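You operate a simulated robot arm through the tools that you are given. There is no shell and no other tool.

You are at the controls of a simulated two-armed robot. One attempt, no reset.

Task
Pick up the green disc case with one hand, pass it to the other hand and put it on the hook end of the daybed. Set down upright: green disc case.
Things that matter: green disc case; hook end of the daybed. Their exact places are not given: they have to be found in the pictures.

Only the result counts: the job must be done as asked and must still hold three seconds after the hand-in. Knocking over, shifting, dropping, spilling or breaking anything else fails it.

Robot
Two 7-joint arms with two-finger parallel grippers on one trunk, on a base that drives. Base frame: it is fixed to the floor where the robot stands at the start and does not move with it; the origin is under the middle of the robot, x ahead of it, y to its left, z up. Lengths are in m, angles in rad, forces in N, time in s.
The left shoulder is at the start at [0.23, 0.163, 1.006], the right one opposite. With the tool pointing down near the work surface each hand reaches from about 0.1 to 0.76 m from the robot's upright axis, wherever it stands, measured 20 degrees to its own side. Places, roughly: hook end of the daybed [-2.6, 1.8, 0.5]. Payload 4.4 kg a hand.
Tool frame (each hand has its own): the origin (TCP) lies between the finger pads and is the grasp point; the fingertips stand 0.023 m ahead of it; z points along the fingers, y is the line along which they close. Largest opening 0.094 m; finger width 0.038, thickness 0.01; the body of the gripper, 0.054 by 0.096 m, starts 0.039 m behind the TCP.
Orientation is that of the tool frame in the base frame, as a unit quaternion [w, x, y, z]. With the fingers straight down and closing along the base's y, the tool's x points along the base's -x, its y along +y and its z along -z.

Tools
- The arms move only by the tool apply_moves. It takes "left_motion", "right_motion" or both (then of equal length, played together; a hand with none holds still); each is a list of rows, each an object (a shift or turn left out is 0, a gripper value left out holds the last) with "dp": the shift along the tool's x, y, z in units of 300 mm (1.0 is 300 mm), a list of three; "turn": the turn, a rotation vector about the tool's x, y, z in units of 90 degrees (1.0 is 90 degrees), a list of three; "fingers": the closure, from 0 (fully open) to 1 (shut). In form: [{"dp": [tx, ty, tz], "turn": [ax, ay, az], "fingers": fingers}, ...]. A call has 1 to 20 rows; each row is the pose to reach, as a shift and turn from the pose commanded when the call began, along the tool's axes at that moment. A call with a number of a shift or a turn outside -1 to 1 is refused whole. Each row takes 0.2 s and may step no farther than 0.05 m and 0.15 rad from the row before; otherwise, or with a gripper value out of range, the whole call is refused. Where a pose cannot be reached the arm comes as near as it can. A force on the tool above 40 N (or 10 N above the force at the start of the call, whichever is more), or a blocked arm, ends the call early, and 0.2 s more pass. The fingers move at their own pace (about 0.072 m/s each) and stop on an object; they squeeze with about 40 N. The grip force told is the motor's: it shows also when the fingers shut on nothing. Time passes only in rows, and 0.2 s behind the last, so rows that repeat a pose let the fingers close. The reply holds the time, the measured pose of the TCP, the force on the tool along the base axes, the opening and the grip force, in the units named above and with some noise, with the torque about the TCP (base axes, N m) and any sound that the robot's microphone picked up.
- Cameras (640 x 400 px; columns grow to the right, rows downward): "scene" is now at [0.3329, -0.0327, 1.096]; the picture's right is [-0.36, -0.93, -0.01], its down [-0.87, 0.33, -0.36] and it looks along [0.34, -0.12, -0.93] (base axes); focal length 292 px, centre (320, 200). "left" rides on the left gripper at [0.086, -0.016, -0.075] in its tool frame; the picture's right is [0.18, 0.98, 0.00], its down [-0.58, 0.11, -0.81] and it looks along [-0.79, 0.15, 0.59] (tool axes); focal length 243 px, centre (320, 200). "right" rides on the right gripper at [0.086, 0.016, -0.075] in its tool frame; the picture's right is [-0.18, 0.98, 0.00], its down [-0.58, -0.11, -0.81] and it looks along [-0.79, -0.15, 0.59] (tool axes); focal length 243 px, centre (320, 200).
- grab_frame(camera): a new picture of that camera. No time passes.
- raise_lower(by): slides the trunk up (or, below 0, down) by that many m; the arms and the scene camera ride with it, the base frame stays. It gives what a move gives, with no picture.
- drive_base(legs): drives the robot by 1 to 6 legs, each [ahead, left, turn to the left] in m, m and rad, along the robot's own axes; the way and the turn of a leg run together, so that a leg with both is an arc; at most 1.5 m and 3.142 rad a leg. The arms and the cameras ride along, it lands a little off, and it stops where it bumps. It gives what a move gives.
- turn_head(pan, tilt): turns the head with the scene camera to pan (to the left, within 1.396 rad either way) and tilt (down, from -0.506 to 1.204), counted from straight ahead of the robot. It gives what a move gives.
- locate(camera, pixels): for up to 12 pixels [column, row] of the newest picture of that camera ("zoom" is the newest enlarged one), the place [x, y, z] in the base frame of the surface seen there, good to about 0.002 m, but the place of the scene camera against the robot may be out by one fixed shift of up to 0.025 m in any direction. No time passes.
- close_up(camera, box): a new picture of the part [left, top, right, bottom] of that camera's present view, enlarged. No time passes.
- job_done(): hands the job in; it is judged then, once.

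Open the grippers and draw the arms clear of the work before you hand the job in, unless the task says otherwise.

The tools are called after "Emit:" as a command line: name --argument value ..., lists and objects as JSON in quotes. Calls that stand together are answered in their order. apply_moves: Moves the arms, as the interface text tells. Its arguments: {"type":"object","properties":{"left_motion":{"type":"array"},"right_motion":{"type":"array"}},"required":[]} The other tools are called the same way: raise_lower (by) slides the trunk up or down; drive_base (legs) drives the base; turn_head (pan, tilt) turns the head that bears the scene camera; grab_frame (camera) takes a picture; locate (camera, pixels) gives the place of the surface under pixels of a picture; close_up (camera, box) takes an enlarged picture of a part of a camera's view; job_done () hands the job in.

At the start:

```text
clock: 0.0
left_tool_pos: [0.4316, 0.1508, 0.5407]
left_tcp_rot: [-0.001, 0.0, 1.0, 0.012]
left_contact_force: [-1.1, -0.3, 0.6]
left_wrist_torque: [0.01, 0.0, 0.01]
left_grip_width: 0.094
left_grasp_force: 0.1
right_tool_pos: [0.511, -0.2095, 0.5462]
right_tcp_rot: [0.004, 0.0, 1.0, 0.004]
right_contact_force: [0.2, 0.1, 0.2]
right_wrist_torque: [0.02, -0.04, -0.03]
right_grip_width: 0.0943
right_grasp_force: 0.0
trunk travel left (down, up): [-0.025, 0.363]
robot x, y, heading: [-0.0004, -0.0009, -0.006]
head pan, tilt: [-0.363, 1.201]
```

scene: 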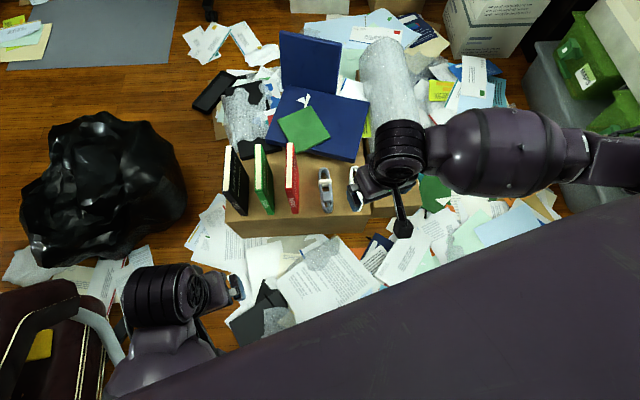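
right: 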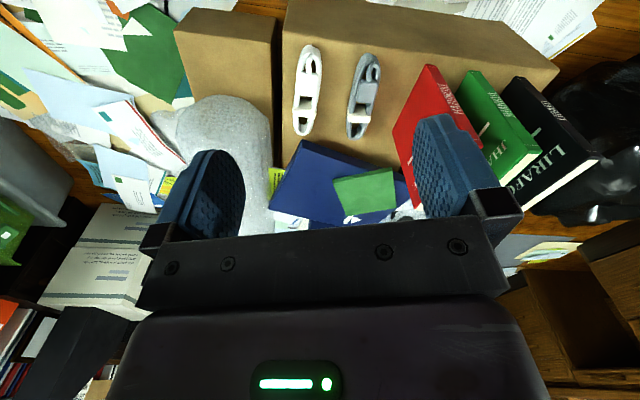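
left: 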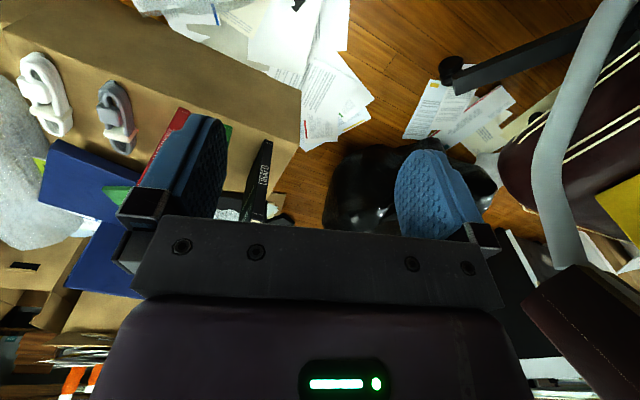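

The scene picture shows three standing cases on a cardboard box: black (235,180), green (263,180), red (291,178). I enlarge that area to see the green case closely.

Emit:
close_up --camera "scene" --box '[200, 120, 380, 240]'

Emit:
close_up --camera "right" --box '[380, 40, 620, 220]'

```text
3.33 times, centred on (290, 180) of scene
```

zoom: 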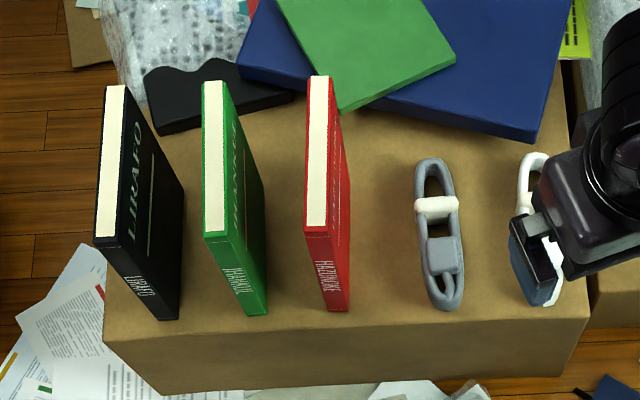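

```text
2.22 times, centred on (500, 130) of right
```

zoom: 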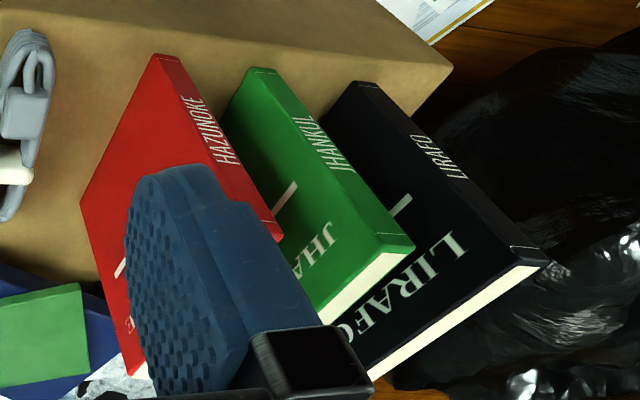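

The standing green case is labelled on spine and front; there is also a flat green thing on the blue box. I locate corners of both to tell sizes.

Emit:
close_up --camera "scene" --box '[200, 120, 380, 240]'

Emit:
locate --camera "zoom" --pixels '[[213, 84], [213, 228], [207, 235], [238, 235], [255, 312], [265, 190], [115, 92], [107, 232], [318, 80], [316, 222], [240, 350], [185, 150]]'

Emit:
locate --camera "scene" --pixels '[[305, 130], [282, 120], [303, 150], [328, 133], [312, 108], [340, 230], [230, 212], [100, 180], [310, 60], [325, 190], [355, 190], [280, 150]]'

```text
3.33 times, centred on (290, 180) of scene
```

zoom: 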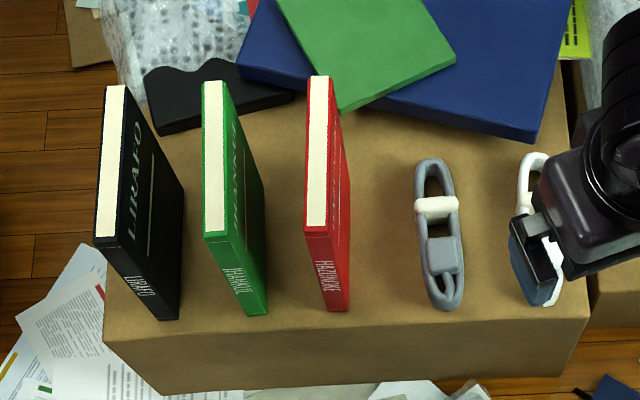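

```text
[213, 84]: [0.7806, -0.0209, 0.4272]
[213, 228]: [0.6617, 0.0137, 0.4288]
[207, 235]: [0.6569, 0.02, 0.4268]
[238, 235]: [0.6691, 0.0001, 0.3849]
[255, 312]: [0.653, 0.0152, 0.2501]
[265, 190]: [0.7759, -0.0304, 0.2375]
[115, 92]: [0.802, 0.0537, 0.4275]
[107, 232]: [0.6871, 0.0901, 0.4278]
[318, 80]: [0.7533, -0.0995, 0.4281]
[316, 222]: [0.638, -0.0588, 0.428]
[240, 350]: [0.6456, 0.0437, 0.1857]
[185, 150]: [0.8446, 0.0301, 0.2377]
```

```text
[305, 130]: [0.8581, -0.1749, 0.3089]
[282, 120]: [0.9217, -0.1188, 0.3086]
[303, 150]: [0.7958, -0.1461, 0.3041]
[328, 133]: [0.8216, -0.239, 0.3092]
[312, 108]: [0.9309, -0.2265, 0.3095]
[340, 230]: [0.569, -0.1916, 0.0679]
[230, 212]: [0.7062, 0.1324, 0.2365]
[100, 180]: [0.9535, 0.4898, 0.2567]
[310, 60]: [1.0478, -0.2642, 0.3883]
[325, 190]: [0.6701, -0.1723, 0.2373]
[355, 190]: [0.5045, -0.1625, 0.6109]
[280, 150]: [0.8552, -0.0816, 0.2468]
```

The standing green case is about 0.19 tall (z 0.237→0.428), 0.135 deep and thin — a disc case; the flat green square is just something lying on the blue box. I look around with the head before moving anything.

Emit:
turn_head --pan 1.39 --tilt 0.4

Emit:
grab_frame --camera "scene"

```text
clock: 1.8
left_tool_pos: [0.4298, 0.1494, 0.539]
left_tcp_rot: [-0.004, 0.001, 1.0, 0.013]
left_contact_force: [-0.5, 0.4, -0.4]
left_wrist_torque: [0.03, -0.03, -0.03]
left_grip_width: 0.094
left_grasp_force: 0.2
right_tool_pos: [0.5109, -0.2106, 0.5439]
right_tcp_rot: [0.002, 0.0, 1.0, 0.006]
right_contact_force: [0.4, -0.3, 0.3]
right_wrist_torque: [0.02, -0.01, -0.02]
right_grip_width: 0.0939
right_grasp_force: 0.0
trunk travel left (down, up): [-0.025, 0.363]
robot x, y, heading: [-0.002, 0.0017, 0.001]
head pan, tilt: [1.389, 0.4]
```

```text
taken
```

scene: 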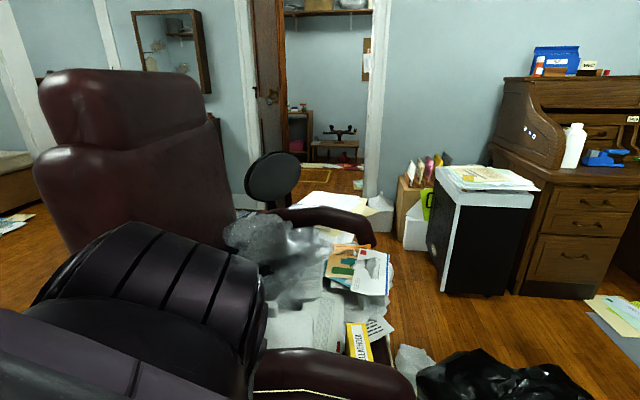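

A big armchair stands right to the robot's left, and a bed edge peeks in at far left (10,180). I look along the other directions.

Emit:
turn_head --pan -1.39 --tilt 0.4

Emit:
grab_frame --camera "scene"

```text
clock: 4.2
left_tool_pos: [0.4284, 0.1498, 0.5388]
left_tcp_rot: [-0.005, 0.001, 1.0, 0.013]
left_contact_force: [0.0, 0.1, -0.1]
left_wrist_torque: [-0.03, 0.01, -0.01]
left_grip_width: 0.094
left_grasp_force: 0.1
right_tool_pos: [0.5099, -0.2107, 0.5423]
right_tcp_rot: [0.002, 0.001, 1.0, 0.005]
right_contact_force: [0.2, 0.2, 0.7]
right_wrist_torque: [0.02, 0.0, 0.03]
right_grip_width: 0.0942
right_grasp_force: 0.0
trunk travel left (down, up): [-0.025, 0.363]
robot x, y, heading: [-0.0055, -0.0006, 0.001]
head pan, tilt: [-1.389, 0.4]
```

```text
taken
```

scene: 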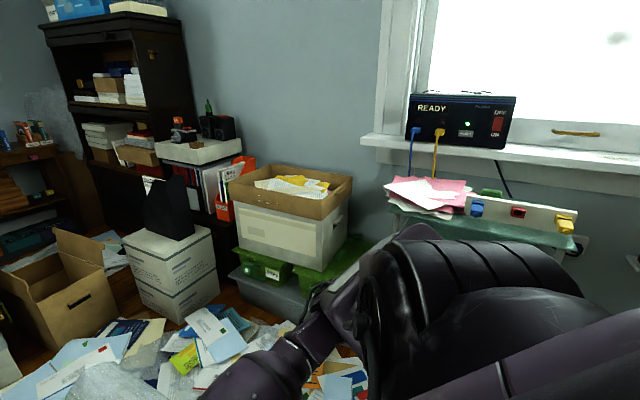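

Boxes, shelves and a small table line the robot's right. I look ahead and down for the near surroundings.

Emit:
turn_head --pan 0.0 --tilt 0.75

Emit:
grab_frame --camera "scene"

Emit:
turn_head --pan 1.39 --tilt 1.2

Emit:
grab_frame --camera "scene"

Emit:
turn_head --pan -1.39 --tilt 1.2

Emit:
grab_frame --camera "scene"

```text
clock: 5.8
left_tool_pos: [0.4274, 0.1519, 0.5379]
left_tcp_rot: [-0.005, 0.001, 1.0, 0.013]
left_contact_force: [0.0, 0.5, 0.0]
left_wrist_torque: [-0.01, 0.01, 0.01]
left_grip_width: 0.0939
left_grasp_force: 0.1
right_tool_pos: [0.5106, -0.211, 0.5411]
right_tcp_rot: [0.002, 0.001, 1.0, 0.005]
right_contact_force: [0.8, -0.1, 0.7]
right_wrist_torque: [0.02, -0.02, 0.0]
right_grip_width: 0.094
right_grasp_force: 0.1
trunk travel left (down, up): [-0.025, 0.363]
robot x, y, heading: [0.0038, -0.0028, 0.001]
head pan, tilt: [0.0, 0.75]
```

```text
taken
```

scene: 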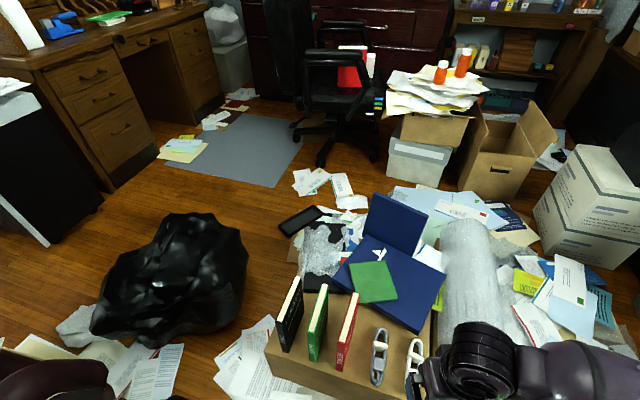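

```text
clock: 7.3
left_tool_pos: [0.4267, 0.1515, 0.5389]
left_tcp_rot: [-0.007, 0.0, 1.0, 0.013]
left_contact_force: [-0.3, 0.4, -0.5]
left_wrist_torque: [-0.01, 0.03, -0.03]
left_grip_width: 0.094
left_grasp_force: 0.1
right_tool_pos: [0.5093, -0.2108, 0.5408]
right_tcp_rot: [0.001, -0.001, 1.0, 0.005]
right_contact_force: [1.5, -0.1, 0.1]
right_wrist_torque: [0.01, 0.04, 0.01]
right_grip_width: 0.094
right_grasp_force: 0.2
trunk travel left (down, up): [-0.025, 0.363]
robot x, y, heading: [-0.0017, -0.0011, 0.002]
head pan, tilt: [1.389, 1.201]
```

```text
taken
```

scene: 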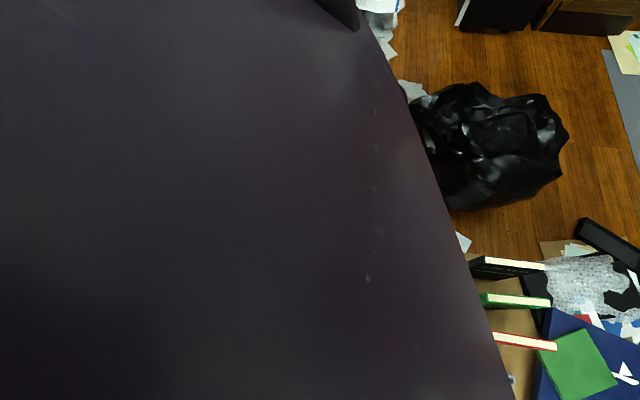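

```text
clock: 9.7
left_tool_pos: [0.4249, 0.1509, 0.537]
left_tcp_rot: [-0.008, -0.001, 1.0, 0.012]
left_contact_force: [-0.2, -0.1, 0.7]
left_wrist_torque: [-0.02, 0.01, -0.01]
left_grip_width: 0.0938
left_grasp_force: 0.1
right_tool_pos: [0.5096, -0.2103, 0.5423]
right_tcp_rot: [0.001, 0.0, 1.0, 0.005]
right_contact_force: [-0.2, -0.6, 0.1]
right_wrist_torque: [0.0, -0.02, 0.0]
right_grip_width: 0.0939
right_grasp_force: 0.1
trunk travel left (down, up): [-0.025, 0.363]
robot x, y, heading: [-0.0014, -0.001, -0.002]
head pan, tilt: [-1.389, 1.201]
```

```text
taken
```

scene: 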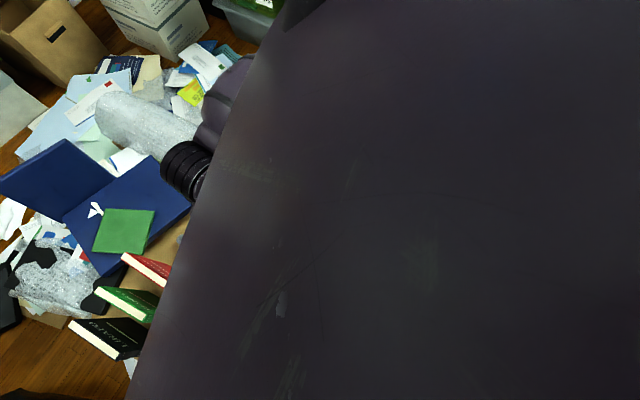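

The wrist camera is exact while the scene camera may be shifted, so I take a right-hand picture and locate the case's corners there to fix the shift.

Emit:
grab_frame --camera "right"

Emit:
close_up --camera "right" --box '[380, 40, 620, 220]'

Emit:
locate --camera "zoom" --pixels '[[410, 240], [383, 258], [395, 262], [325, 315], [225, 100], [255, 72], [330, 170], [540, 255], [365, 370], [250, 230], [160, 60], [190, 75]]'

```text
taken
```

right: 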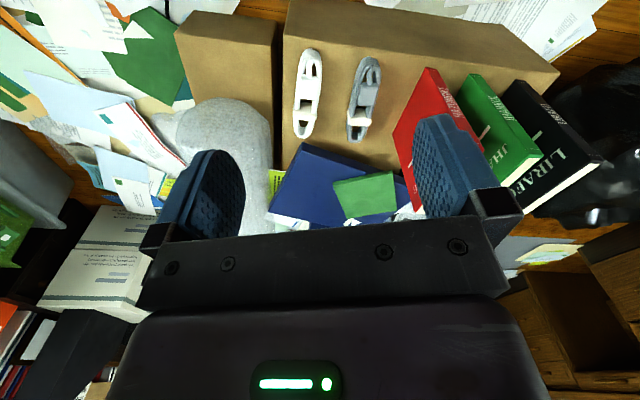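

```text
2.22 times, centred on (500, 130) of right
```

zoom: 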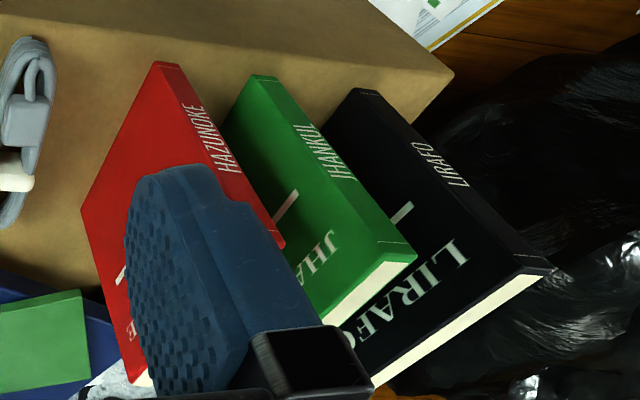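

```text
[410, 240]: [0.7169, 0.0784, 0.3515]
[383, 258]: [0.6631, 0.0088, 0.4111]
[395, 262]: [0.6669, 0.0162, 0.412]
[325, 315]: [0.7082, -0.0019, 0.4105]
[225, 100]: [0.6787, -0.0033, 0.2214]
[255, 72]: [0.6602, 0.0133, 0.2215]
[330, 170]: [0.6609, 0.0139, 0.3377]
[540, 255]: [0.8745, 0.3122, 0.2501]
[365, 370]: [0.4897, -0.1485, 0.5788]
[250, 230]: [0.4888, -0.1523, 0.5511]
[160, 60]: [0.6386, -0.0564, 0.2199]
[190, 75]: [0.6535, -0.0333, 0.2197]
```

The wrist camera puts the green case's near-top corner at about (0.664, 0.012, 0.411) and the box top at 0.220, so the scene camera reads about 0.017 too high. I bring the right hand above the near end of the case's top edge, turned about 0.28 rad to match it, still well above the cases.

Emit:
apply_moves --right_motion '[{"dp": [-0.08, 0.1, 0], "turn": [0, 0, 0.03], "fingers": 0}, {"dp": [-0.18, 0.21, 0], "turn": [0, 0, 0.06], "fingers": 0}, {"dp": [-0.27, 0.32, 0], "turn": [0, 0, 0.09], "fingers": 0}, {"dp": [-0.36, 0.43, 0], "turn": [0, 0, 0.12], "fingers": 0}, {"dp": [-0.45, 0.54, 0], "turn": [0, 0, 0.15], "fingers": 0}, {"dp": [-0.54, 0.64, 0], "turn": [0, 0, 0.178], "fingers": 0}, {"dp": [-0.6, 0.71, 0], "turn": [0, 0, 0.178], "fingers": 0}, {"dp": [-0.6, 0.71, 0], "turn": [0, 0, 0.178], "fingers": 0}]'

Emit:
grab_frame --camera "right"

Emit:
turn_head --pan -0.1 --tilt 1.1

Emit:
grab_frame --camera "scene"

```text
clock: 11.5
left_tool_pos: [0.4255, 0.1509, 0.5368]
left_tcp_rot: [-0.007, 0.001, 1.0, 0.012]
left_contact_force: [-0.4, -0.2, 0.3]
left_wrist_torque: [-0.02, -0.01, 0.0]
left_grip_width: 0.0939
left_grasp_force: 0.1
right_tool_pos: [0.6906, 0.0023, 0.5437]
right_tcp_rot: [0.001, 0.139, 0.99, 0.005]
right_contact_force: [0.2, -0.3, 0.0]
right_wrist_torque: [-0.01, 0.0, -0.01]
right_grip_width: 0.0942
right_grasp_force: 0.1
trunk travel left (down, up): [-0.025, 0.363]
robot x, y, heading: [0.0008, 0.0026, 0.001]
head pan, tilt: [-1.389, 1.201]
```

```text
taken
```

right: 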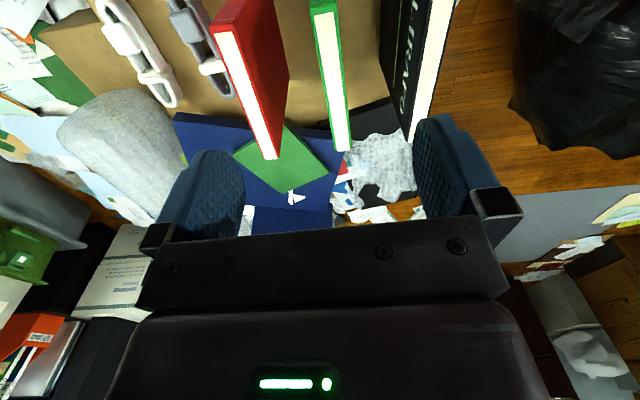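

```text
clock: 13.0
left_tool_pos: [0.424, 0.1515, 0.5372]
left_tcp_rot: [-0.009, 0.0, 1.0, 0.012]
left_contact_force: [0.0, 0.0, 0.2]
left_wrist_torque: [0.05, 0.0, -0.02]
left_grip_width: 0.0941
left_grasp_force: 0.2
right_tool_pos: [0.6902, 0.0025, 0.5444]
right_tcp_rot: [0.0, 0.14, 0.99, 0.004]
right_contact_force: [-0.5, 0.0, 0.2]
right_wrist_torque: [-0.03, -0.02, -0.01]
right_grip_width: 0.094
right_grasp_force: 0.0
trunk travel left (down, up): [-0.025, 0.363]
robot x, y, heading: [0.0039, 0.0028, 0.003]
head pan, tilt: [-0.099, 1.1]
```

```text
taken
```

scene: 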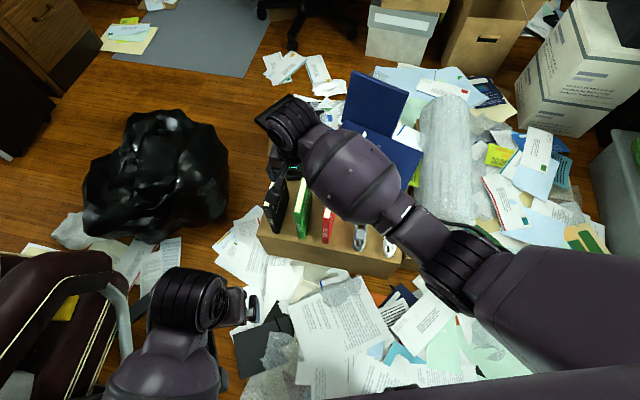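

The right hand now hovers over the cases; the green case's top edge runs from (320,5) to (343,150) in the right picture. I locate points along its top edge and those of the neighbours.

Emit:
locate --camera "right" --pixels '[[319, 8], [329, 8], [335, 80], [323, 80], [347, 80], [342, 148], [334, 148], [350, 148], [238, 50], [272, 155], [440, 20], [412, 130]]'

Emit:
close_up --camera "right" --box '[260, 0, 420, 160]'

```text
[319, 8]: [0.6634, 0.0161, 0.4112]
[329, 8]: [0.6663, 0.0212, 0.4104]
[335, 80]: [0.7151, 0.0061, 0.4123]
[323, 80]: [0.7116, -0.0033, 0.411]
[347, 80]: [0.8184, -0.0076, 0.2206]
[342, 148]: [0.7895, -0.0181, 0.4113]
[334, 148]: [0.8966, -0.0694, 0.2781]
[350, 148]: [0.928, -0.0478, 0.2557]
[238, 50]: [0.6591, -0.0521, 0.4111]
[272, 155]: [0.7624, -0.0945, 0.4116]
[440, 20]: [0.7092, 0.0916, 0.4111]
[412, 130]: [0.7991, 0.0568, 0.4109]
```

```text
2.50 times, centred on (340, 80) of right
```

zoom: 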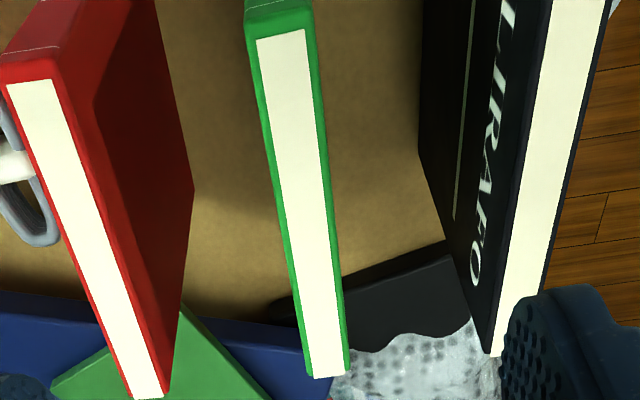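

Emit:
locate --camera "zoom" --pixels '[[254, 60], [316, 60], [284, 60], [272, 160], [328, 160], [300, 160], [288, 260], [337, 260], [313, 260], [328, 372], [250, 28], [310, 22]]'

```text
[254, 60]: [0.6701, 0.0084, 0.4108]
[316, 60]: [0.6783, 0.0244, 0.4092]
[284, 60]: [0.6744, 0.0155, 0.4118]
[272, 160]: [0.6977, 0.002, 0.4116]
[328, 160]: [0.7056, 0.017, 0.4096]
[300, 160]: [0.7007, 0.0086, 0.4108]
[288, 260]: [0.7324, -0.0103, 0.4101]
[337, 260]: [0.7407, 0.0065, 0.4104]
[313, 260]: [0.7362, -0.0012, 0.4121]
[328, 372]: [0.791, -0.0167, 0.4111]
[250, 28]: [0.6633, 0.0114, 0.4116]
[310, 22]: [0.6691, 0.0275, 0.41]
```

The green case's top centreline runs (0.674,0.016)→(0.791,−0.017) at z 0.411, thickness ≈0.017, yaw −0.274. I centre the right hand on it, part-close the fingers to about 0.056 and come down part of the way to check.

Emit:
apply_moves --right_motion '[{"dp": [-0.006, 0.015, 0], "turn": [0, 0, -0.002], "fingers": 0.4}, {"dp": [-0.013, 0.03, 0], "turn": [0, 0, -0.0045], "fingers": 0.4}, {"dp": [-0.013, 0.03, 0.08], "turn": [0, 0, -0.0045], "fingers": 0.4}, {"dp": [-0.013, 0.03, 0.16], "turn": [0, 0, -0.0045], "fingers": 0.4}, {"dp": [-0.013, 0.03, 0.24], "turn": [0, 0, -0.0045], "fingers": 0.4}, {"dp": [-0.013, 0.03, 0.3], "turn": [0, 0, -0.0045], "fingers": 0.4}, {"dp": [-0.013, 0.03, 0.3], "turn": [0, 0, -0.0045], "fingers": 0.4}]'

Emit:
grab_frame --camera "right"

```text
clock: 14.6
left_tool_pos: [0.425, 0.1516, 0.5361]
left_tcp_rot: [-0.009, 0.0, 1.0, 0.013]
left_contact_force: [-0.1, -0.1, -0.1]
left_wrist_torque: [0.03, 0.03, 0.01]
left_grip_width: 0.0941
left_grasp_force: 0.1
right_tool_pos: [0.6949, 0.0111, 0.4532]
right_tcp_rot: [0.001, 0.135, 0.991, 0.004]
right_contact_force: [-0.7, 0.5, -0.5]
right_wrist_torque: [0.04, 0.0, 0.0]
right_grip_width: 0.0565
right_grasp_force: 0.1
trunk travel left (down, up): [-0.025, 0.363]
robot x, y, heading: [0.0009, -0.0006, 0.0]
head pan, tilt: [-0.099, 1.1]
```

```text
taken
```

right: 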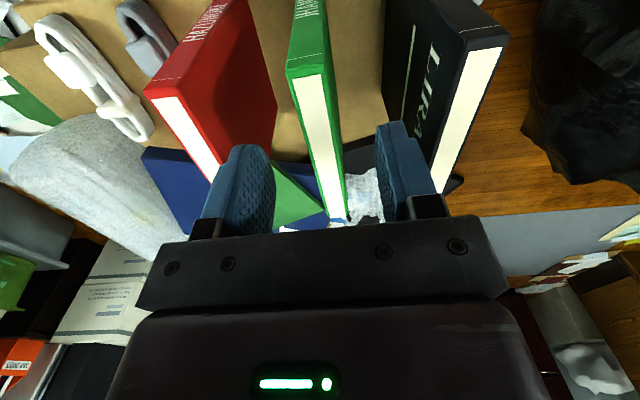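

The fingers straddle the green case (edge at (330,180) midway between pads at (250,190) and (400,170)), and the hand is within 1 mm of its centreline. I go down 0.062 m and close.

Emit:
apply_moves --right_motion '[{"dp": [0, 0, 0.06], "fingers": 0.4}, {"dp": [0, 0, 0.12], "fingers": 0.4}, {"dp": [0, 0, 0.17], "fingers": 0.4}, {"dp": [0, 0, 0.207], "fingers": 0.4}, {"dp": [0, 0, 0.207], "fingers": 0.4}]'

Emit:
grab_frame --camera "right"

```text
clock: 15.8
left_tool_pos: [0.4238, 0.1513, 0.5374]
left_tcp_rot: [-0.008, 0.0, 1.0, 0.012]
left_contact_force: [0.0, 0.2, 0.1]
left_wrist_torque: [0.02, 0.01, -0.02]
left_grip_width: 0.0941
left_grasp_force: 0.1
right_tool_pos: [0.6953, 0.011, 0.3914]
right_tcp_rot: [0.001, 0.135, 0.991, 0.005]
right_contact_force: [0.0, -0.2, -0.4]
right_wrist_torque: [-0.04, -0.01, -0.05]
right_grip_width: 0.0563
right_grasp_force: 0.0
trunk travel left (down, up): [-0.025, 0.363]
robot x, y, heading: [0.0025, -0.0014, -0.0]
head pan, tilt: [-0.099, 1.1]
```

```text
taken
```

right: 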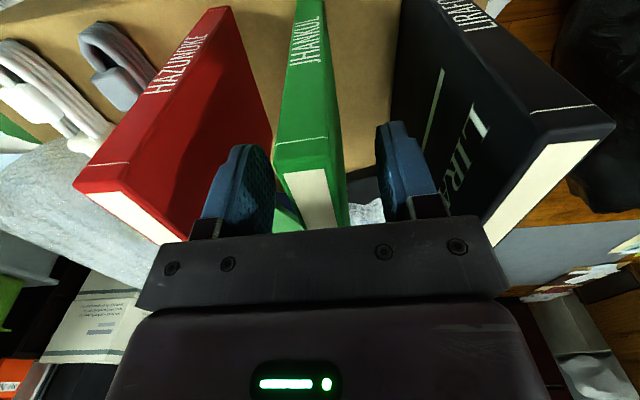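

The case sits between the pads with the neighbours clear. I close the fingers and let them settle.

Emit:
apply_moves --right_motion '[{"dp": [0, 0, 0], "fingers": 0.7}, {"dp": [0, 0, 0], "fingers": 0.9}, {"dp": [0, 0, 0], "fingers": 1}, {"dp": [0, 0, 0], "fingers": 1}, {"dp": [0, 0, 0], "fingers": 1}, {"dp": [0, 0, 0], "fingers": 1}]'

Emit:
grab_frame --camera "right"

```text
clock: 17.2
left_tool_pos: [0.4236, 0.153, 0.5365]
left_tcp_rot: [-0.009, 0.0, 1.0, 0.012]
left_contact_force: [0.3, -0.5, -0.5]
left_wrist_torque: [0.01, -0.03, 0.0]
left_grip_width: 0.094
left_grasp_force: 0.1
right_tool_pos: [0.6961, 0.0109, 0.3914]
right_tcp_rot: [0.0, 0.136, 0.991, 0.004]
right_contact_force: [0.4, 0.4, -0.3]
right_wrist_torque: [0.03, 0.03, -0.01]
right_grip_width: 0.0197
right_grasp_force: 40.8
trunk travel left (down, up): [-0.025, 0.363]
robot x, y, heading: [-0.0003, 0.0018, -0.002]
head pan, tilt: [-0.099, 1.1]
```

```text
taken
```

right: 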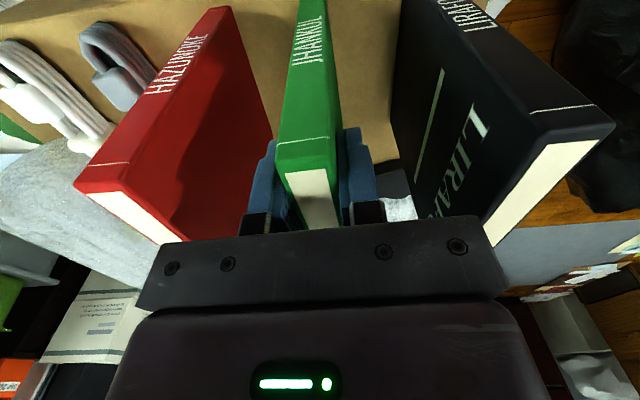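

The grip holds at 0.0197 m with 40.8 N. I lift straight up 0.27 m.

Emit:
apply_moves --right_motion '[{"dp": [0, 0, -0.04]}, {"dp": [0, 0, -0.09]}, {"dp": [0, 0, -0.17]}, {"dp": [0, 0, -0.26]}, {"dp": [0, 0, -0.36]}, {"dp": [0, 0, -0.46]}, {"dp": [0, 0, -0.56]}, {"dp": [0, 0, -0.66]}, {"dp": [0, 0, -0.76]}, {"dp": [0, 0, -0.86]}, {"dp": [0, 0, -0.9]}, {"dp": [0, 0, -0.9]}]'

Emit:
grab_frame --camera "right"

Emit:
grab_frame --camera "scene"

```text
clock: 19.7
left_tool_pos: [0.4232, 0.152, 0.5359]
left_tcp_rot: [-0.01, -0.001, 1.0, 0.012]
left_contact_force: [0.3, -0.7, -1.1]
left_wrist_torque: [0.03, -0.01, 0.01]
left_grip_width: 0.0939
left_grasp_force: 0.0
right_tool_pos: [0.7186, -0.0572, 0.6492]
right_tcp_rot: [0.032, 0.152, 0.986, -0.066]
right_contact_force: [-0.2, -0.5, -1.9]
right_wrist_torque: [0.05, 0.03, -0.02]
right_grip_width: 0.0195
right_grasp_force: 40.1
trunk travel left (down, up): [-0.025, 0.363]
robot x, y, heading: [0.0012, -0.0029, -0.001]
head pan, tilt: [-0.099, 1.1]
stopped in row 12 (right hand): the arm was blocked; the commanded pose is now the measured one
```

```text
taken
```

right: 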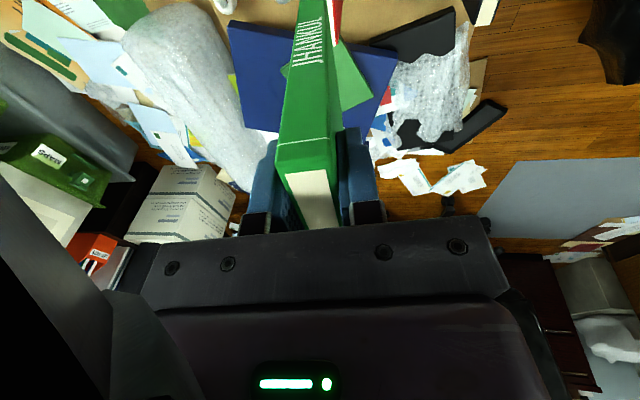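

```text
taken
```

scene: 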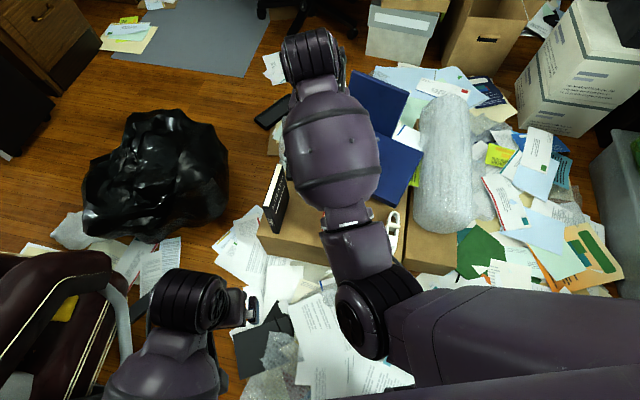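

The arm hit its reach limit at z≈0.65 and tilted a little, but the grip held (40 N) and the case hangs clear above the others. I draw the hand back toward the robot and level it again.

Emit:
apply_moves --right_motion '[{"dp": [0.08, -0.055, 0], "turn": [-0.011, 0.008, 0]}, {"dp": [0.165, -0.11, 0], "turn": [-0.022, 0.015, 0]}, {"dp": [0.25, -0.17, 0], "turn": [-0.033, 0.023, 0]}, {"dp": [0.335, -0.23, 0], "turn": [-0.044, 0.031, 0]}, {"dp": [0.42, -0.285, 0], "turn": [-0.055, 0.039, 0]}, {"dp": [0.5, -0.34, 0], "turn": [-0.066, 0.047, 0]}, {"dp": [0.576, -0.392, 0], "turn": [-0.076, 0.053, 0]}, {"dp": [0.576, -0.392, 0], "turn": [-0.076, 0.053, 0]}]'

Emit:
grab_frame --camera "scene"

Emit:
grab_frame --camera "right"

```text
clock: 20.4
left_tool_pos: [0.4224, 0.1523, 0.5354]
left_tcp_rot: [-0.011, -0.001, 1.0, 0.01]
left_contact_force: [0.3, 0.5, -0.2]
left_wrist_torque: [-0.02, -0.03, -0.01]
left_grip_width: 0.0939
left_grasp_force: 0.1
right_tool_pos: [0.6812, -0.1456, 0.6536]
right_tcp_rot: [0.065, 0.17, 0.976, -0.117]
right_contact_force: [-0.4, 0.3, -0.8]
right_wrist_torque: [0.02, 0.07, -0.01]
right_grip_width: 0.0196
right_grasp_force: 40.1
trunk travel left (down, up): [-0.025, 0.363]
robot x, y, heading: [-0.0011, 0.0018, 0.003]
head pan, tilt: [-0.099, 1.1]
stopped in row 3 (right hand): the arm was blocked; the commanded pose is now the measured one
```

```text
taken
```

scene: 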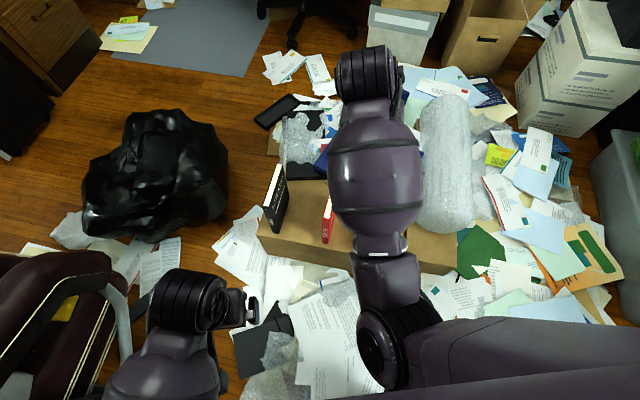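

```text
taken
```

right: 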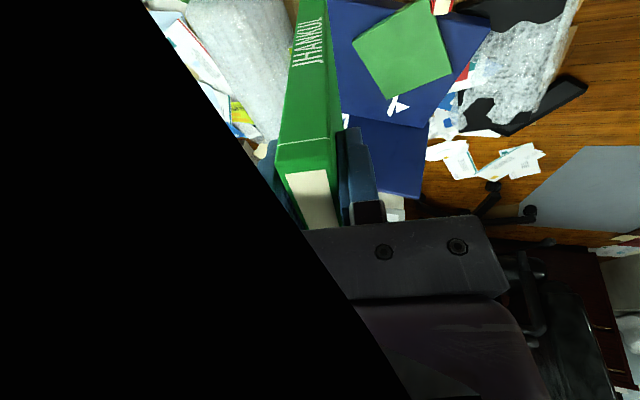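

The forearm crowds the wrist camera (black wedge at left of the right picture), so the wrist is near its limit at this height relative to the shoulder. I raise the trunk to gain height instead, so that I can then lower the hand relative to the shoulder.

Emit:
raise_lower --by 0.2

Emit:
grab_frame --camera "scene"

```text
clock: 22.6
left_tool_pos: [0.4234, 0.1549, 0.7324]
left_tcp_rot: [-0.012, 0.0, 1.0, 0.007]
left_contact_force: [0.0, 0.1, -0.5]
left_wrist_torque: [0.05, -0.01, 0.02]
left_grip_width: 0.0938
left_grasp_force: 0.0
right_tool_pos: [0.7023, -0.2044, 0.8738]
right_tcp_rot: [0.09, 0.199, 0.963, -0.158]
right_contact_force: [-0.7, -0.3, -0.8]
right_wrist_torque: [0.0, 0.05, 0.0]
right_grip_width: 0.0195
right_grasp_force: 40.1
trunk travel left (down, up): [-0.225, 0.163]
robot x, y, heading: [0.0004, -0.0003, 0.002]
head pan, tilt: [-0.099, 1.1]
```

```text
taken
```

scene: 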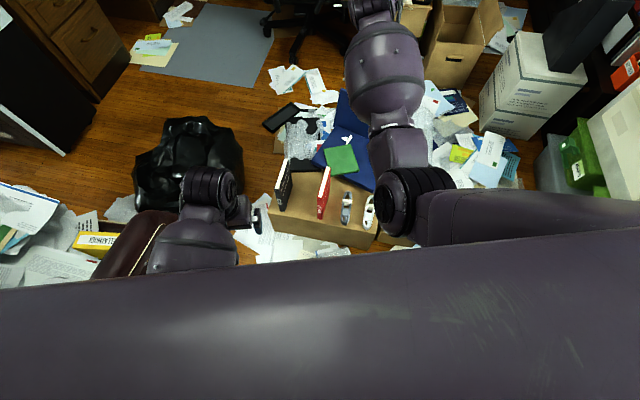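

Red and black cases still stand at (323,195) and (284,185); the hand is tilted about 21°. I lower it relative to the shoulder and level it.

Emit:
apply_moves --right_motion '[{"dp": [0.036, 0.007, 0.055], "turn": [-0.02, 0.018, 0]}, {"dp": [0.072, 0.014, 0.11], "turn": [-0.05, 0.044, 0]}, {"dp": [0.108, 0.02, 0.166], "turn": [-0.08, 0.07, 0]}, {"dp": [0.145, 0.027, 0.221], "turn": [-0.11, 0.097, 0]}, {"dp": [0.181, 0.034, 0.276], "turn": [-0.14, 0.123, 0]}, {"dp": [0.217, 0.041, 0.332], "turn": [-0.165, 0.145, 0]}, {"dp": [0.253, 0.048, 0.387], "turn": [-0.1747, 0.1536, 0]}, {"dp": [0.253, 0.048, 0.387], "turn": [-0.1747, 0.1536, 0]}]'

Emit:
grab_frame --camera "scene"

Emit:
grab_frame --camera "right"

```text
clock: 23.2
left_tool_pos: [0.424, 0.155, 0.7336]
left_tcp_rot: [-0.012, 0.0, 1.0, 0.008]
left_contact_force: [0.6, 0.1, -0.2]
left_wrist_torque: [-0.03, 0.03, 0.02]
left_grip_width: 0.094
left_grasp_force: 0.1
right_tool_pos: [0.6925, -0.224, 0.8437]
right_tcp_rot: [0.073, 0.207, 0.967, -0.131]
right_contact_force: [-0.2, 0.1, -1.1]
right_wrist_torque: [0.02, 0.03, -0.01]
right_grip_width: 0.02
right_grasp_force: 40.4
trunk travel left (down, up): [-0.225, 0.163]
robot x, y, heading: [0.0019, -0.0012, -0.002]
head pan, tilt: [-0.099, 1.1]
stopped in row 3 (right hand): the arm was blocked; the commanded pose is now the measured one
```

```text
taken
```

scene: 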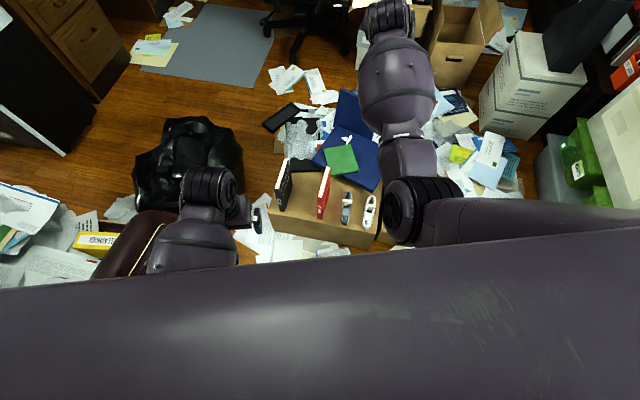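

```text
taken
```

right: 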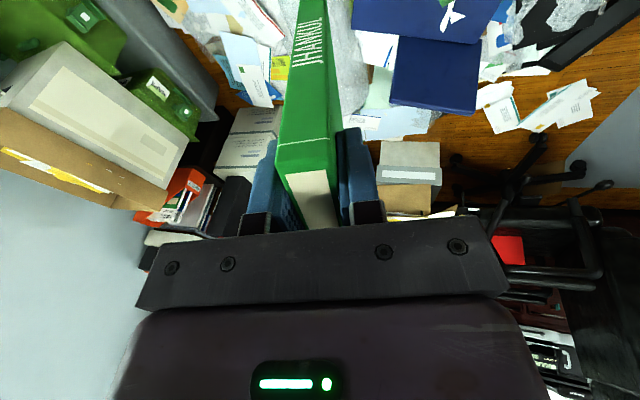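

The hand came down 0.03 m before being flagged; the step pace was too quick near the limit. I go on more slowly.

Emit:
apply_moves --right_motion '[{"dp": [0.02, 0, 0.025], "turn": [0, 0, 0]}, {"dp": [0.04, 0, 0.05], "turn": [0, 0, 0]}, {"dp": [0.065, 0, 0.08], "turn": [-0.012, 0.01, 0]}, {"dp": [0.09, 0, 0.11], "turn": [-0.026, 0.022, 0]}, {"dp": [0.115, -0.005, 0.14], "turn": [-0.04, 0.034, 0]}, {"dp": [0.14, -0.005, 0.17], "turn": [-0.054, 0.046, 0]}, {"dp": [0.165, -0.005, 0.2], "turn": [-0.07, 0.06, 0]}, {"dp": [0.19, -0.01, 0.23], "turn": [-0.084, 0.072, 0]}, {"dp": [0.215, -0.01, 0.265], "turn": [-0.098, 0.084, 0]}, {"dp": [0.246, -0.01, 0.3], "turn": [-0.112, 0.096, 0]}, {"dp": [0.246, -0.01, 0.3], "turn": [-0.126, 0.11, 0]}, {"dp": [0.246, -0.01, 0.3], "turn": [-0.144, 0.126, 0]}, {"dp": [0.246, -0.01, 0.3], "turn": [-0.144, 0.126, 0]}]'

Emit:
grab_frame --camera "scene"

```text
clock: 26.0
left_tool_pos: [0.4236, 0.1549, 0.7334]
left_tcp_rot: [-0.011, 0.0, 1.0, 0.008]
left_contact_force: [-0.1, 0.2, -0.1]
left_wrist_torque: [0.01, 0.02, 0.0]
left_grip_width: 0.094
left_grasp_force: 0.0
right_tool_pos: [0.6321, -0.238, 0.7422]
right_tcp_rot: [0.004, 0.207, 0.978, -0.017]
right_contact_force: [0.7, 0.7, -0.8]
right_wrist_torque: [0.01, 0.01, 0.01]
right_grip_width: 0.0196
right_grasp_force: 39.5
trunk travel left (down, up): [-0.225, 0.163]
robot x, y, heading: [-0.003, 0.0002, 0.001]
head pan, tilt: [-0.099, 1.1]
```

```text
taken
```

scene: 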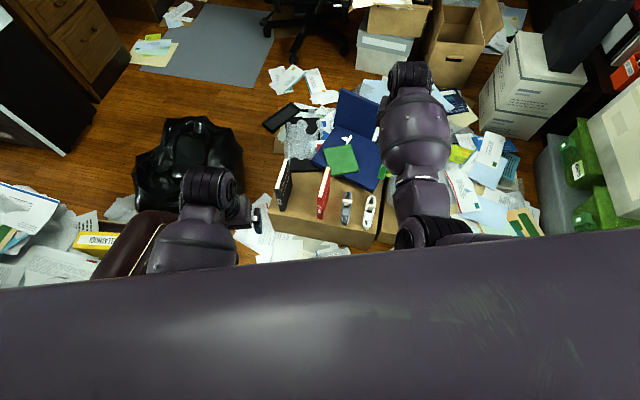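

The hand is level again at (0.632, −0.238, 0.742). I now survey the left and right sides with the raised head to plan the turn toward the daybed.

Emit:
turn_head --pan 1.39 --tilt 0.45

Emit:
grab_frame --camera "scene"

Emit:
locate --camera "scene" --pixels '[[100, 90], [150, 200], [60, 250], [270, 180], [330, 380], [350, 230], [300, 300], [480, 190], [10, 170], [10, 230], [380, 250], [250, 260]]'

```text
clock: 27.6
left_tool_pos: [0.4227, 0.1551, 0.7331]
left_tcp_rot: [-0.012, 0.0, 1.0, 0.008]
left_contact_force: [-0.5, 0.1, 0.3]
left_wrist_torque: [0.02, -0.01, 0.0]
left_grip_width: 0.0941
left_grasp_force: 0.0
right_tool_pos: [0.6329, -0.2396, 0.7453]
right_tcp_rot: [0.005, 0.207, 0.978, -0.016]
right_contact_force: [0.3, -0.4, -0.3]
right_wrist_torque: [0.0, 0.05, -0.03]
right_grip_width: 0.0196
right_grasp_force: 39.6
trunk travel left (down, up): [-0.225, 0.163]
robot x, y, heading: [0.0004, 0.0011, 0.0]
head pan, tilt: [1.389, 0.45]
```

```text
taken
```

scene: 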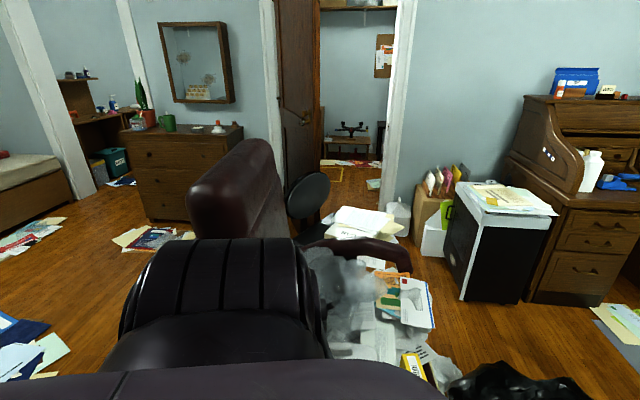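

```text
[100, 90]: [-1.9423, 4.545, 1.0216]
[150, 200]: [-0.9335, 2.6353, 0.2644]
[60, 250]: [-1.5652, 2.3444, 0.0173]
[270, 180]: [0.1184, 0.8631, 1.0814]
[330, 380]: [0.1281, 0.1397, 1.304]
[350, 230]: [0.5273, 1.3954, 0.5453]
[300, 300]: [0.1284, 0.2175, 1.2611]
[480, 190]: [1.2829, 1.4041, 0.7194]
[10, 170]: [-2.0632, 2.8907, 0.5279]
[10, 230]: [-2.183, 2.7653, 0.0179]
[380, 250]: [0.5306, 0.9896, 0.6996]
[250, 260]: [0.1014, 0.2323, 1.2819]
```

The chair's backrest is at about (0.12, 0.86, 1.08), and the bed shows at left edge (10,170) at (−2.06, 2.89, 0.53). I check the floor rearward on this side and look to the right-rear.

Emit:
locate --camera "scene" --pixels '[[20, 345], [60, 345], [5, 310], [100, 300], [130, 240], [40, 160], [5, 190], [20, 380], [410, 300], [430, 375], [195, 220], [290, 200]]'

Emit:
turn_head --pan -1.39 --tilt 0.45

Emit:
grab_frame --camera "scene"

Emit:
locate --camera "scene" --pixels '[[300, 200], [420, 190], [500, 150], [560, 200], [600, 250], [630, 300], [270, 180], [240, 250], [630, 200], [400, 230], [200, 180], [540, 270]]'

```text
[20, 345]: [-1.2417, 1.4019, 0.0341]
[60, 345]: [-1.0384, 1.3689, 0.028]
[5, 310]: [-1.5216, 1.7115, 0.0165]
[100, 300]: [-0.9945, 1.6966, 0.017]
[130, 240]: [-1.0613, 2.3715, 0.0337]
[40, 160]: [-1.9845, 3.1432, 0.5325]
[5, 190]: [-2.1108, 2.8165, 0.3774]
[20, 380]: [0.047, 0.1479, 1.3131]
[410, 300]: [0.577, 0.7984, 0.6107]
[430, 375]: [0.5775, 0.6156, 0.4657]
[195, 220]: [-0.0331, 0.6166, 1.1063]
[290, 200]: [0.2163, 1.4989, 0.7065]
```

```text
clock: 30.1
left_tool_pos: [0.4233, 0.1554, 0.7337]
left_tcp_rot: [-0.012, 0.0, 1.0, 0.007]
left_contact_force: [0.0, 0.1, 0.1]
left_wrist_torque: [-0.03, 0.01, 0.01]
left_grip_width: 0.094
left_grasp_force: 0.0
right_tool_pos: [0.6344, -0.2404, 0.7464]
right_tcp_rot: [0.006, 0.208, 0.978, -0.016]
right_contact_force: [-1.1, 0.1, -1.6]
right_wrist_torque: [0.03, 0.01, 0.0]
right_grip_width: 0.0198
right_grasp_force: 40.0
trunk travel left (down, up): [-0.225, 0.163]
robot x, y, heading: [0.0038, -0.0013, 0.002]
head pan, tilt: [-1.389, 0.45]
```

```text
taken
```

scene: 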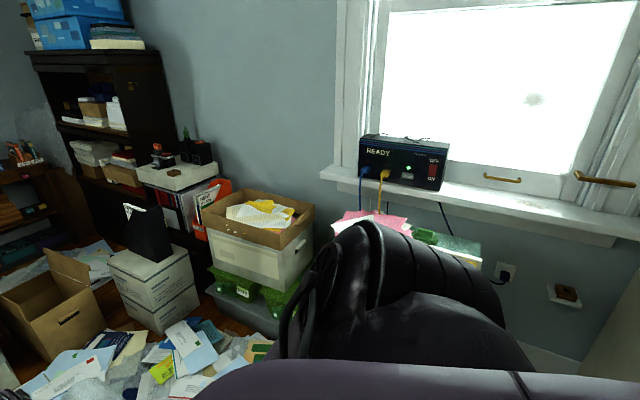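

```text
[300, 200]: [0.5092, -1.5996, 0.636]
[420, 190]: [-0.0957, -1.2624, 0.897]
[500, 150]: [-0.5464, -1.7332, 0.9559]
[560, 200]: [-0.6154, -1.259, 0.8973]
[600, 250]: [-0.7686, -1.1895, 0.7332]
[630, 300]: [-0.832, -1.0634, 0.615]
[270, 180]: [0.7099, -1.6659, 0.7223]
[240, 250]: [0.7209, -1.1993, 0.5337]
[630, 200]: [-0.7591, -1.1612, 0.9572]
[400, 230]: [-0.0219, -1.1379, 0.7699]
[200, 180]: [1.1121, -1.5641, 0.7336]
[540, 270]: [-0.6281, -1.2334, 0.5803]
```

I look down to the front-left to see how near the chair's arm is to the robot.

Emit:
turn_head --pan 0.8 --tilt 0.9

Emit:
grab_frame --camera "scene"

Emit:
grab_frame --camera "left"

```text
clock: 32.1
left_tool_pos: [0.4235, 0.156, 0.7341]
left_tcp_rot: [-0.011, 0.0, 1.0, 0.008]
left_contact_force: [-0.1, 0.2, -0.2]
left_wrist_torque: [-0.02, 0.02, 0.01]
left_grip_width: 0.0941
left_grasp_force: 0.1
right_tool_pos: [0.6342, -0.2402, 0.747]
right_tcp_rot: [0.007, 0.208, 0.978, -0.016]
right_contact_force: [0.1, 0.0, -0.4]
right_wrist_torque: [0.02, 0.04, 0.01]
right_grip_width: 0.0196
right_grasp_force: 40.3
trunk travel left (down, up): [-0.225, 0.163]
robot x, y, heading: [0.0041, -0.0029, 0.001]
head pan, tilt: [0.799, 0.901]
```

```text
taken
```

scene: 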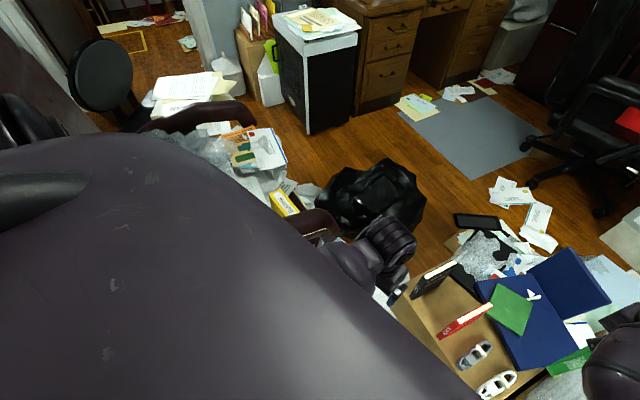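

```text
taken
```

left: 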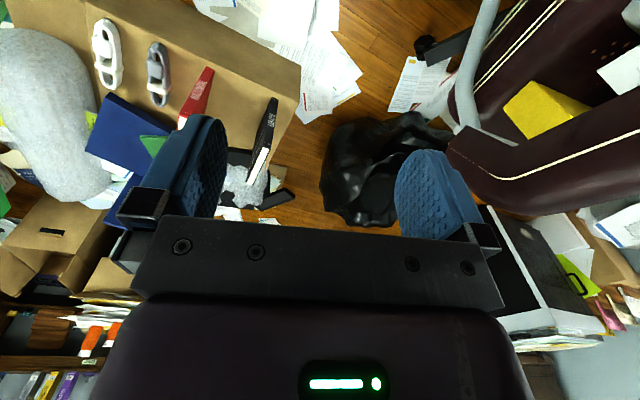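

I locate the chair's arm, tube and caster in the left-hand picture.

Emit:
locate --camera "left" --pixels '[[470, 150], [540, 180], [600, 150], [620, 200], [470, 80], [480, 30], [427, 45], [500, 45], [560, 20], [390, 170], [540, 110], [635, 100]]'

```text
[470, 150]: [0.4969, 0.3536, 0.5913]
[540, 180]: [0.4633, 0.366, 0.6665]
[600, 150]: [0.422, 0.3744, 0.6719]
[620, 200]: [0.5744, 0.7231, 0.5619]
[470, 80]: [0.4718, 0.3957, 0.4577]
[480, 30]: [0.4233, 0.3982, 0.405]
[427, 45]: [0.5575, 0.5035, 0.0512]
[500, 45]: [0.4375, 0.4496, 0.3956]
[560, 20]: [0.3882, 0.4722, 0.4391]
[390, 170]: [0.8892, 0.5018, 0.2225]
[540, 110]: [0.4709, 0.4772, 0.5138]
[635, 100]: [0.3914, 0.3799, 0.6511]
```

The chair's near arm lies at y≈0.35–0.42, x up to 0.50, top z≈0.67, so I will keep to the right of it. I first draw the right hand back to about x 0.50.

Emit:
apply_moves --right_motion '[{"dp": [0.05, -0.022, 0]}, {"dp": [0.11, -0.05, 0]}, {"dp": [0.17, -0.076, 0]}, {"dp": [0.23, -0.102, 0]}, {"dp": [0.29, -0.13, 0]}, {"dp": [0.35, -0.155, 0]}, {"dp": [0.396, -0.176, 0]}, {"dp": [0.396, -0.176, 0]}]'

Emit:
turn_head --pan -0.6 --tilt 1.0

Emit:
grab_frame --camera "scene"

```text
clock: 34.1
left_tool_pos: [0.423, 0.1549, 0.7331]
left_tcp_rot: [-0.012, 0.0, 1.0, 0.007]
left_contact_force: [-0.3, 0.5, 0.4]
left_wrist_torque: [-0.03, 0.0, 0.0]
left_grip_width: 0.0939
left_grasp_force: 0.1
right_tool_pos: [0.5117, -0.2532, 0.7517]
right_tcp_rot: [0.017, 0.207, 0.978, -0.029]
right_contact_force: [1.3, 0.5, -1.5]
right_wrist_torque: [0.02, 0.03, 0.02]
right_grip_width: 0.0198
right_grasp_force: 39.6
trunk travel left (down, up): [-0.225, 0.163]
robot x, y, heading: [0.0013, -0.0028, 0.001]
head pan, tilt: [0.799, 0.901]
stopped in row 8 (right hand): the arm was blocked; the commanded pose is now the measured one
```

```text
clock: 35.7
left_tool_pos: [0.4238, 0.1561, 0.7336]
left_tcp_rot: [-0.012, 0.001, 1.0, 0.008]
left_contact_force: [-0.2, 0.0, -0.7]
left_wrist_torque: [-0.01, -0.02, -0.01]
left_grip_width: 0.0941
left_grasp_force: 0.0
right_tool_pos: [0.5108, -0.2537, 0.7529]
right_tcp_rot: [0.018, 0.208, 0.978, -0.029]
right_contact_force: [0.3, 0.0, -1.2]
right_wrist_torque: [0.03, 0.05, 0.01]
right_grip_width: 0.0196
right_grasp_force: 39.9
trunk travel left (down, up): [-0.225, 0.163]
robot x, y, heading: [0.0021, 0.0018, 0.004]
head pan, tilt: [-0.6, 1.0]
```

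```text
taken
```

scene: 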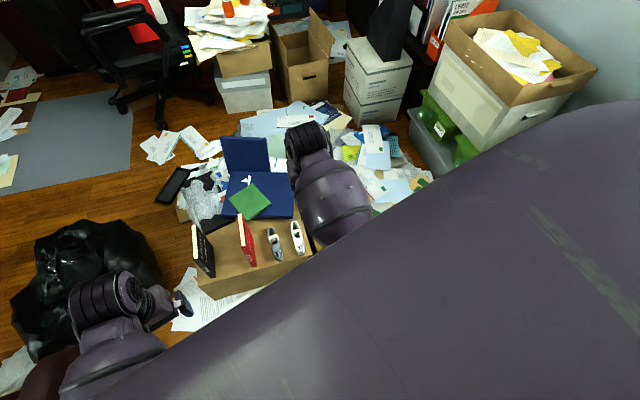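

Right hand now at (0.511, −0.254, 0.752) with the case held. I shift the base 0.2 m to the right, away from the chair.

Emit:
drive_base --legs '[[0, -0.2, 0]]'

```text
clock: 38.0
left_tool_pos: [0.4239, -0.047, 0.7337]
left_tcp_rot: [-0.012, 0.003, 1.0, 0.009]
left_contact_force: [0.2, -0.8, 1.0]
left_wrist_torque: [-0.03, 0.02, -0.05]
left_grip_width: 0.0936
left_grasp_force: 0.0
right_tool_pos: [0.5111, -0.4571, 0.7521]
right_tcp_rot: [0.016, 0.21, 0.977, -0.029]
right_contact_force: [-0.2, 0.3, -0.8]
right_wrist_torque: [0.03, 0.04, -0.01]
right_grip_width: 0.0195
right_grasp_force: 40.2
trunk travel left (down, up): [-0.225, 0.163]
robot x, y, heading: [0.0019, -0.2026, -0.007]
head pan, tilt: [-0.6, 1.0]
```

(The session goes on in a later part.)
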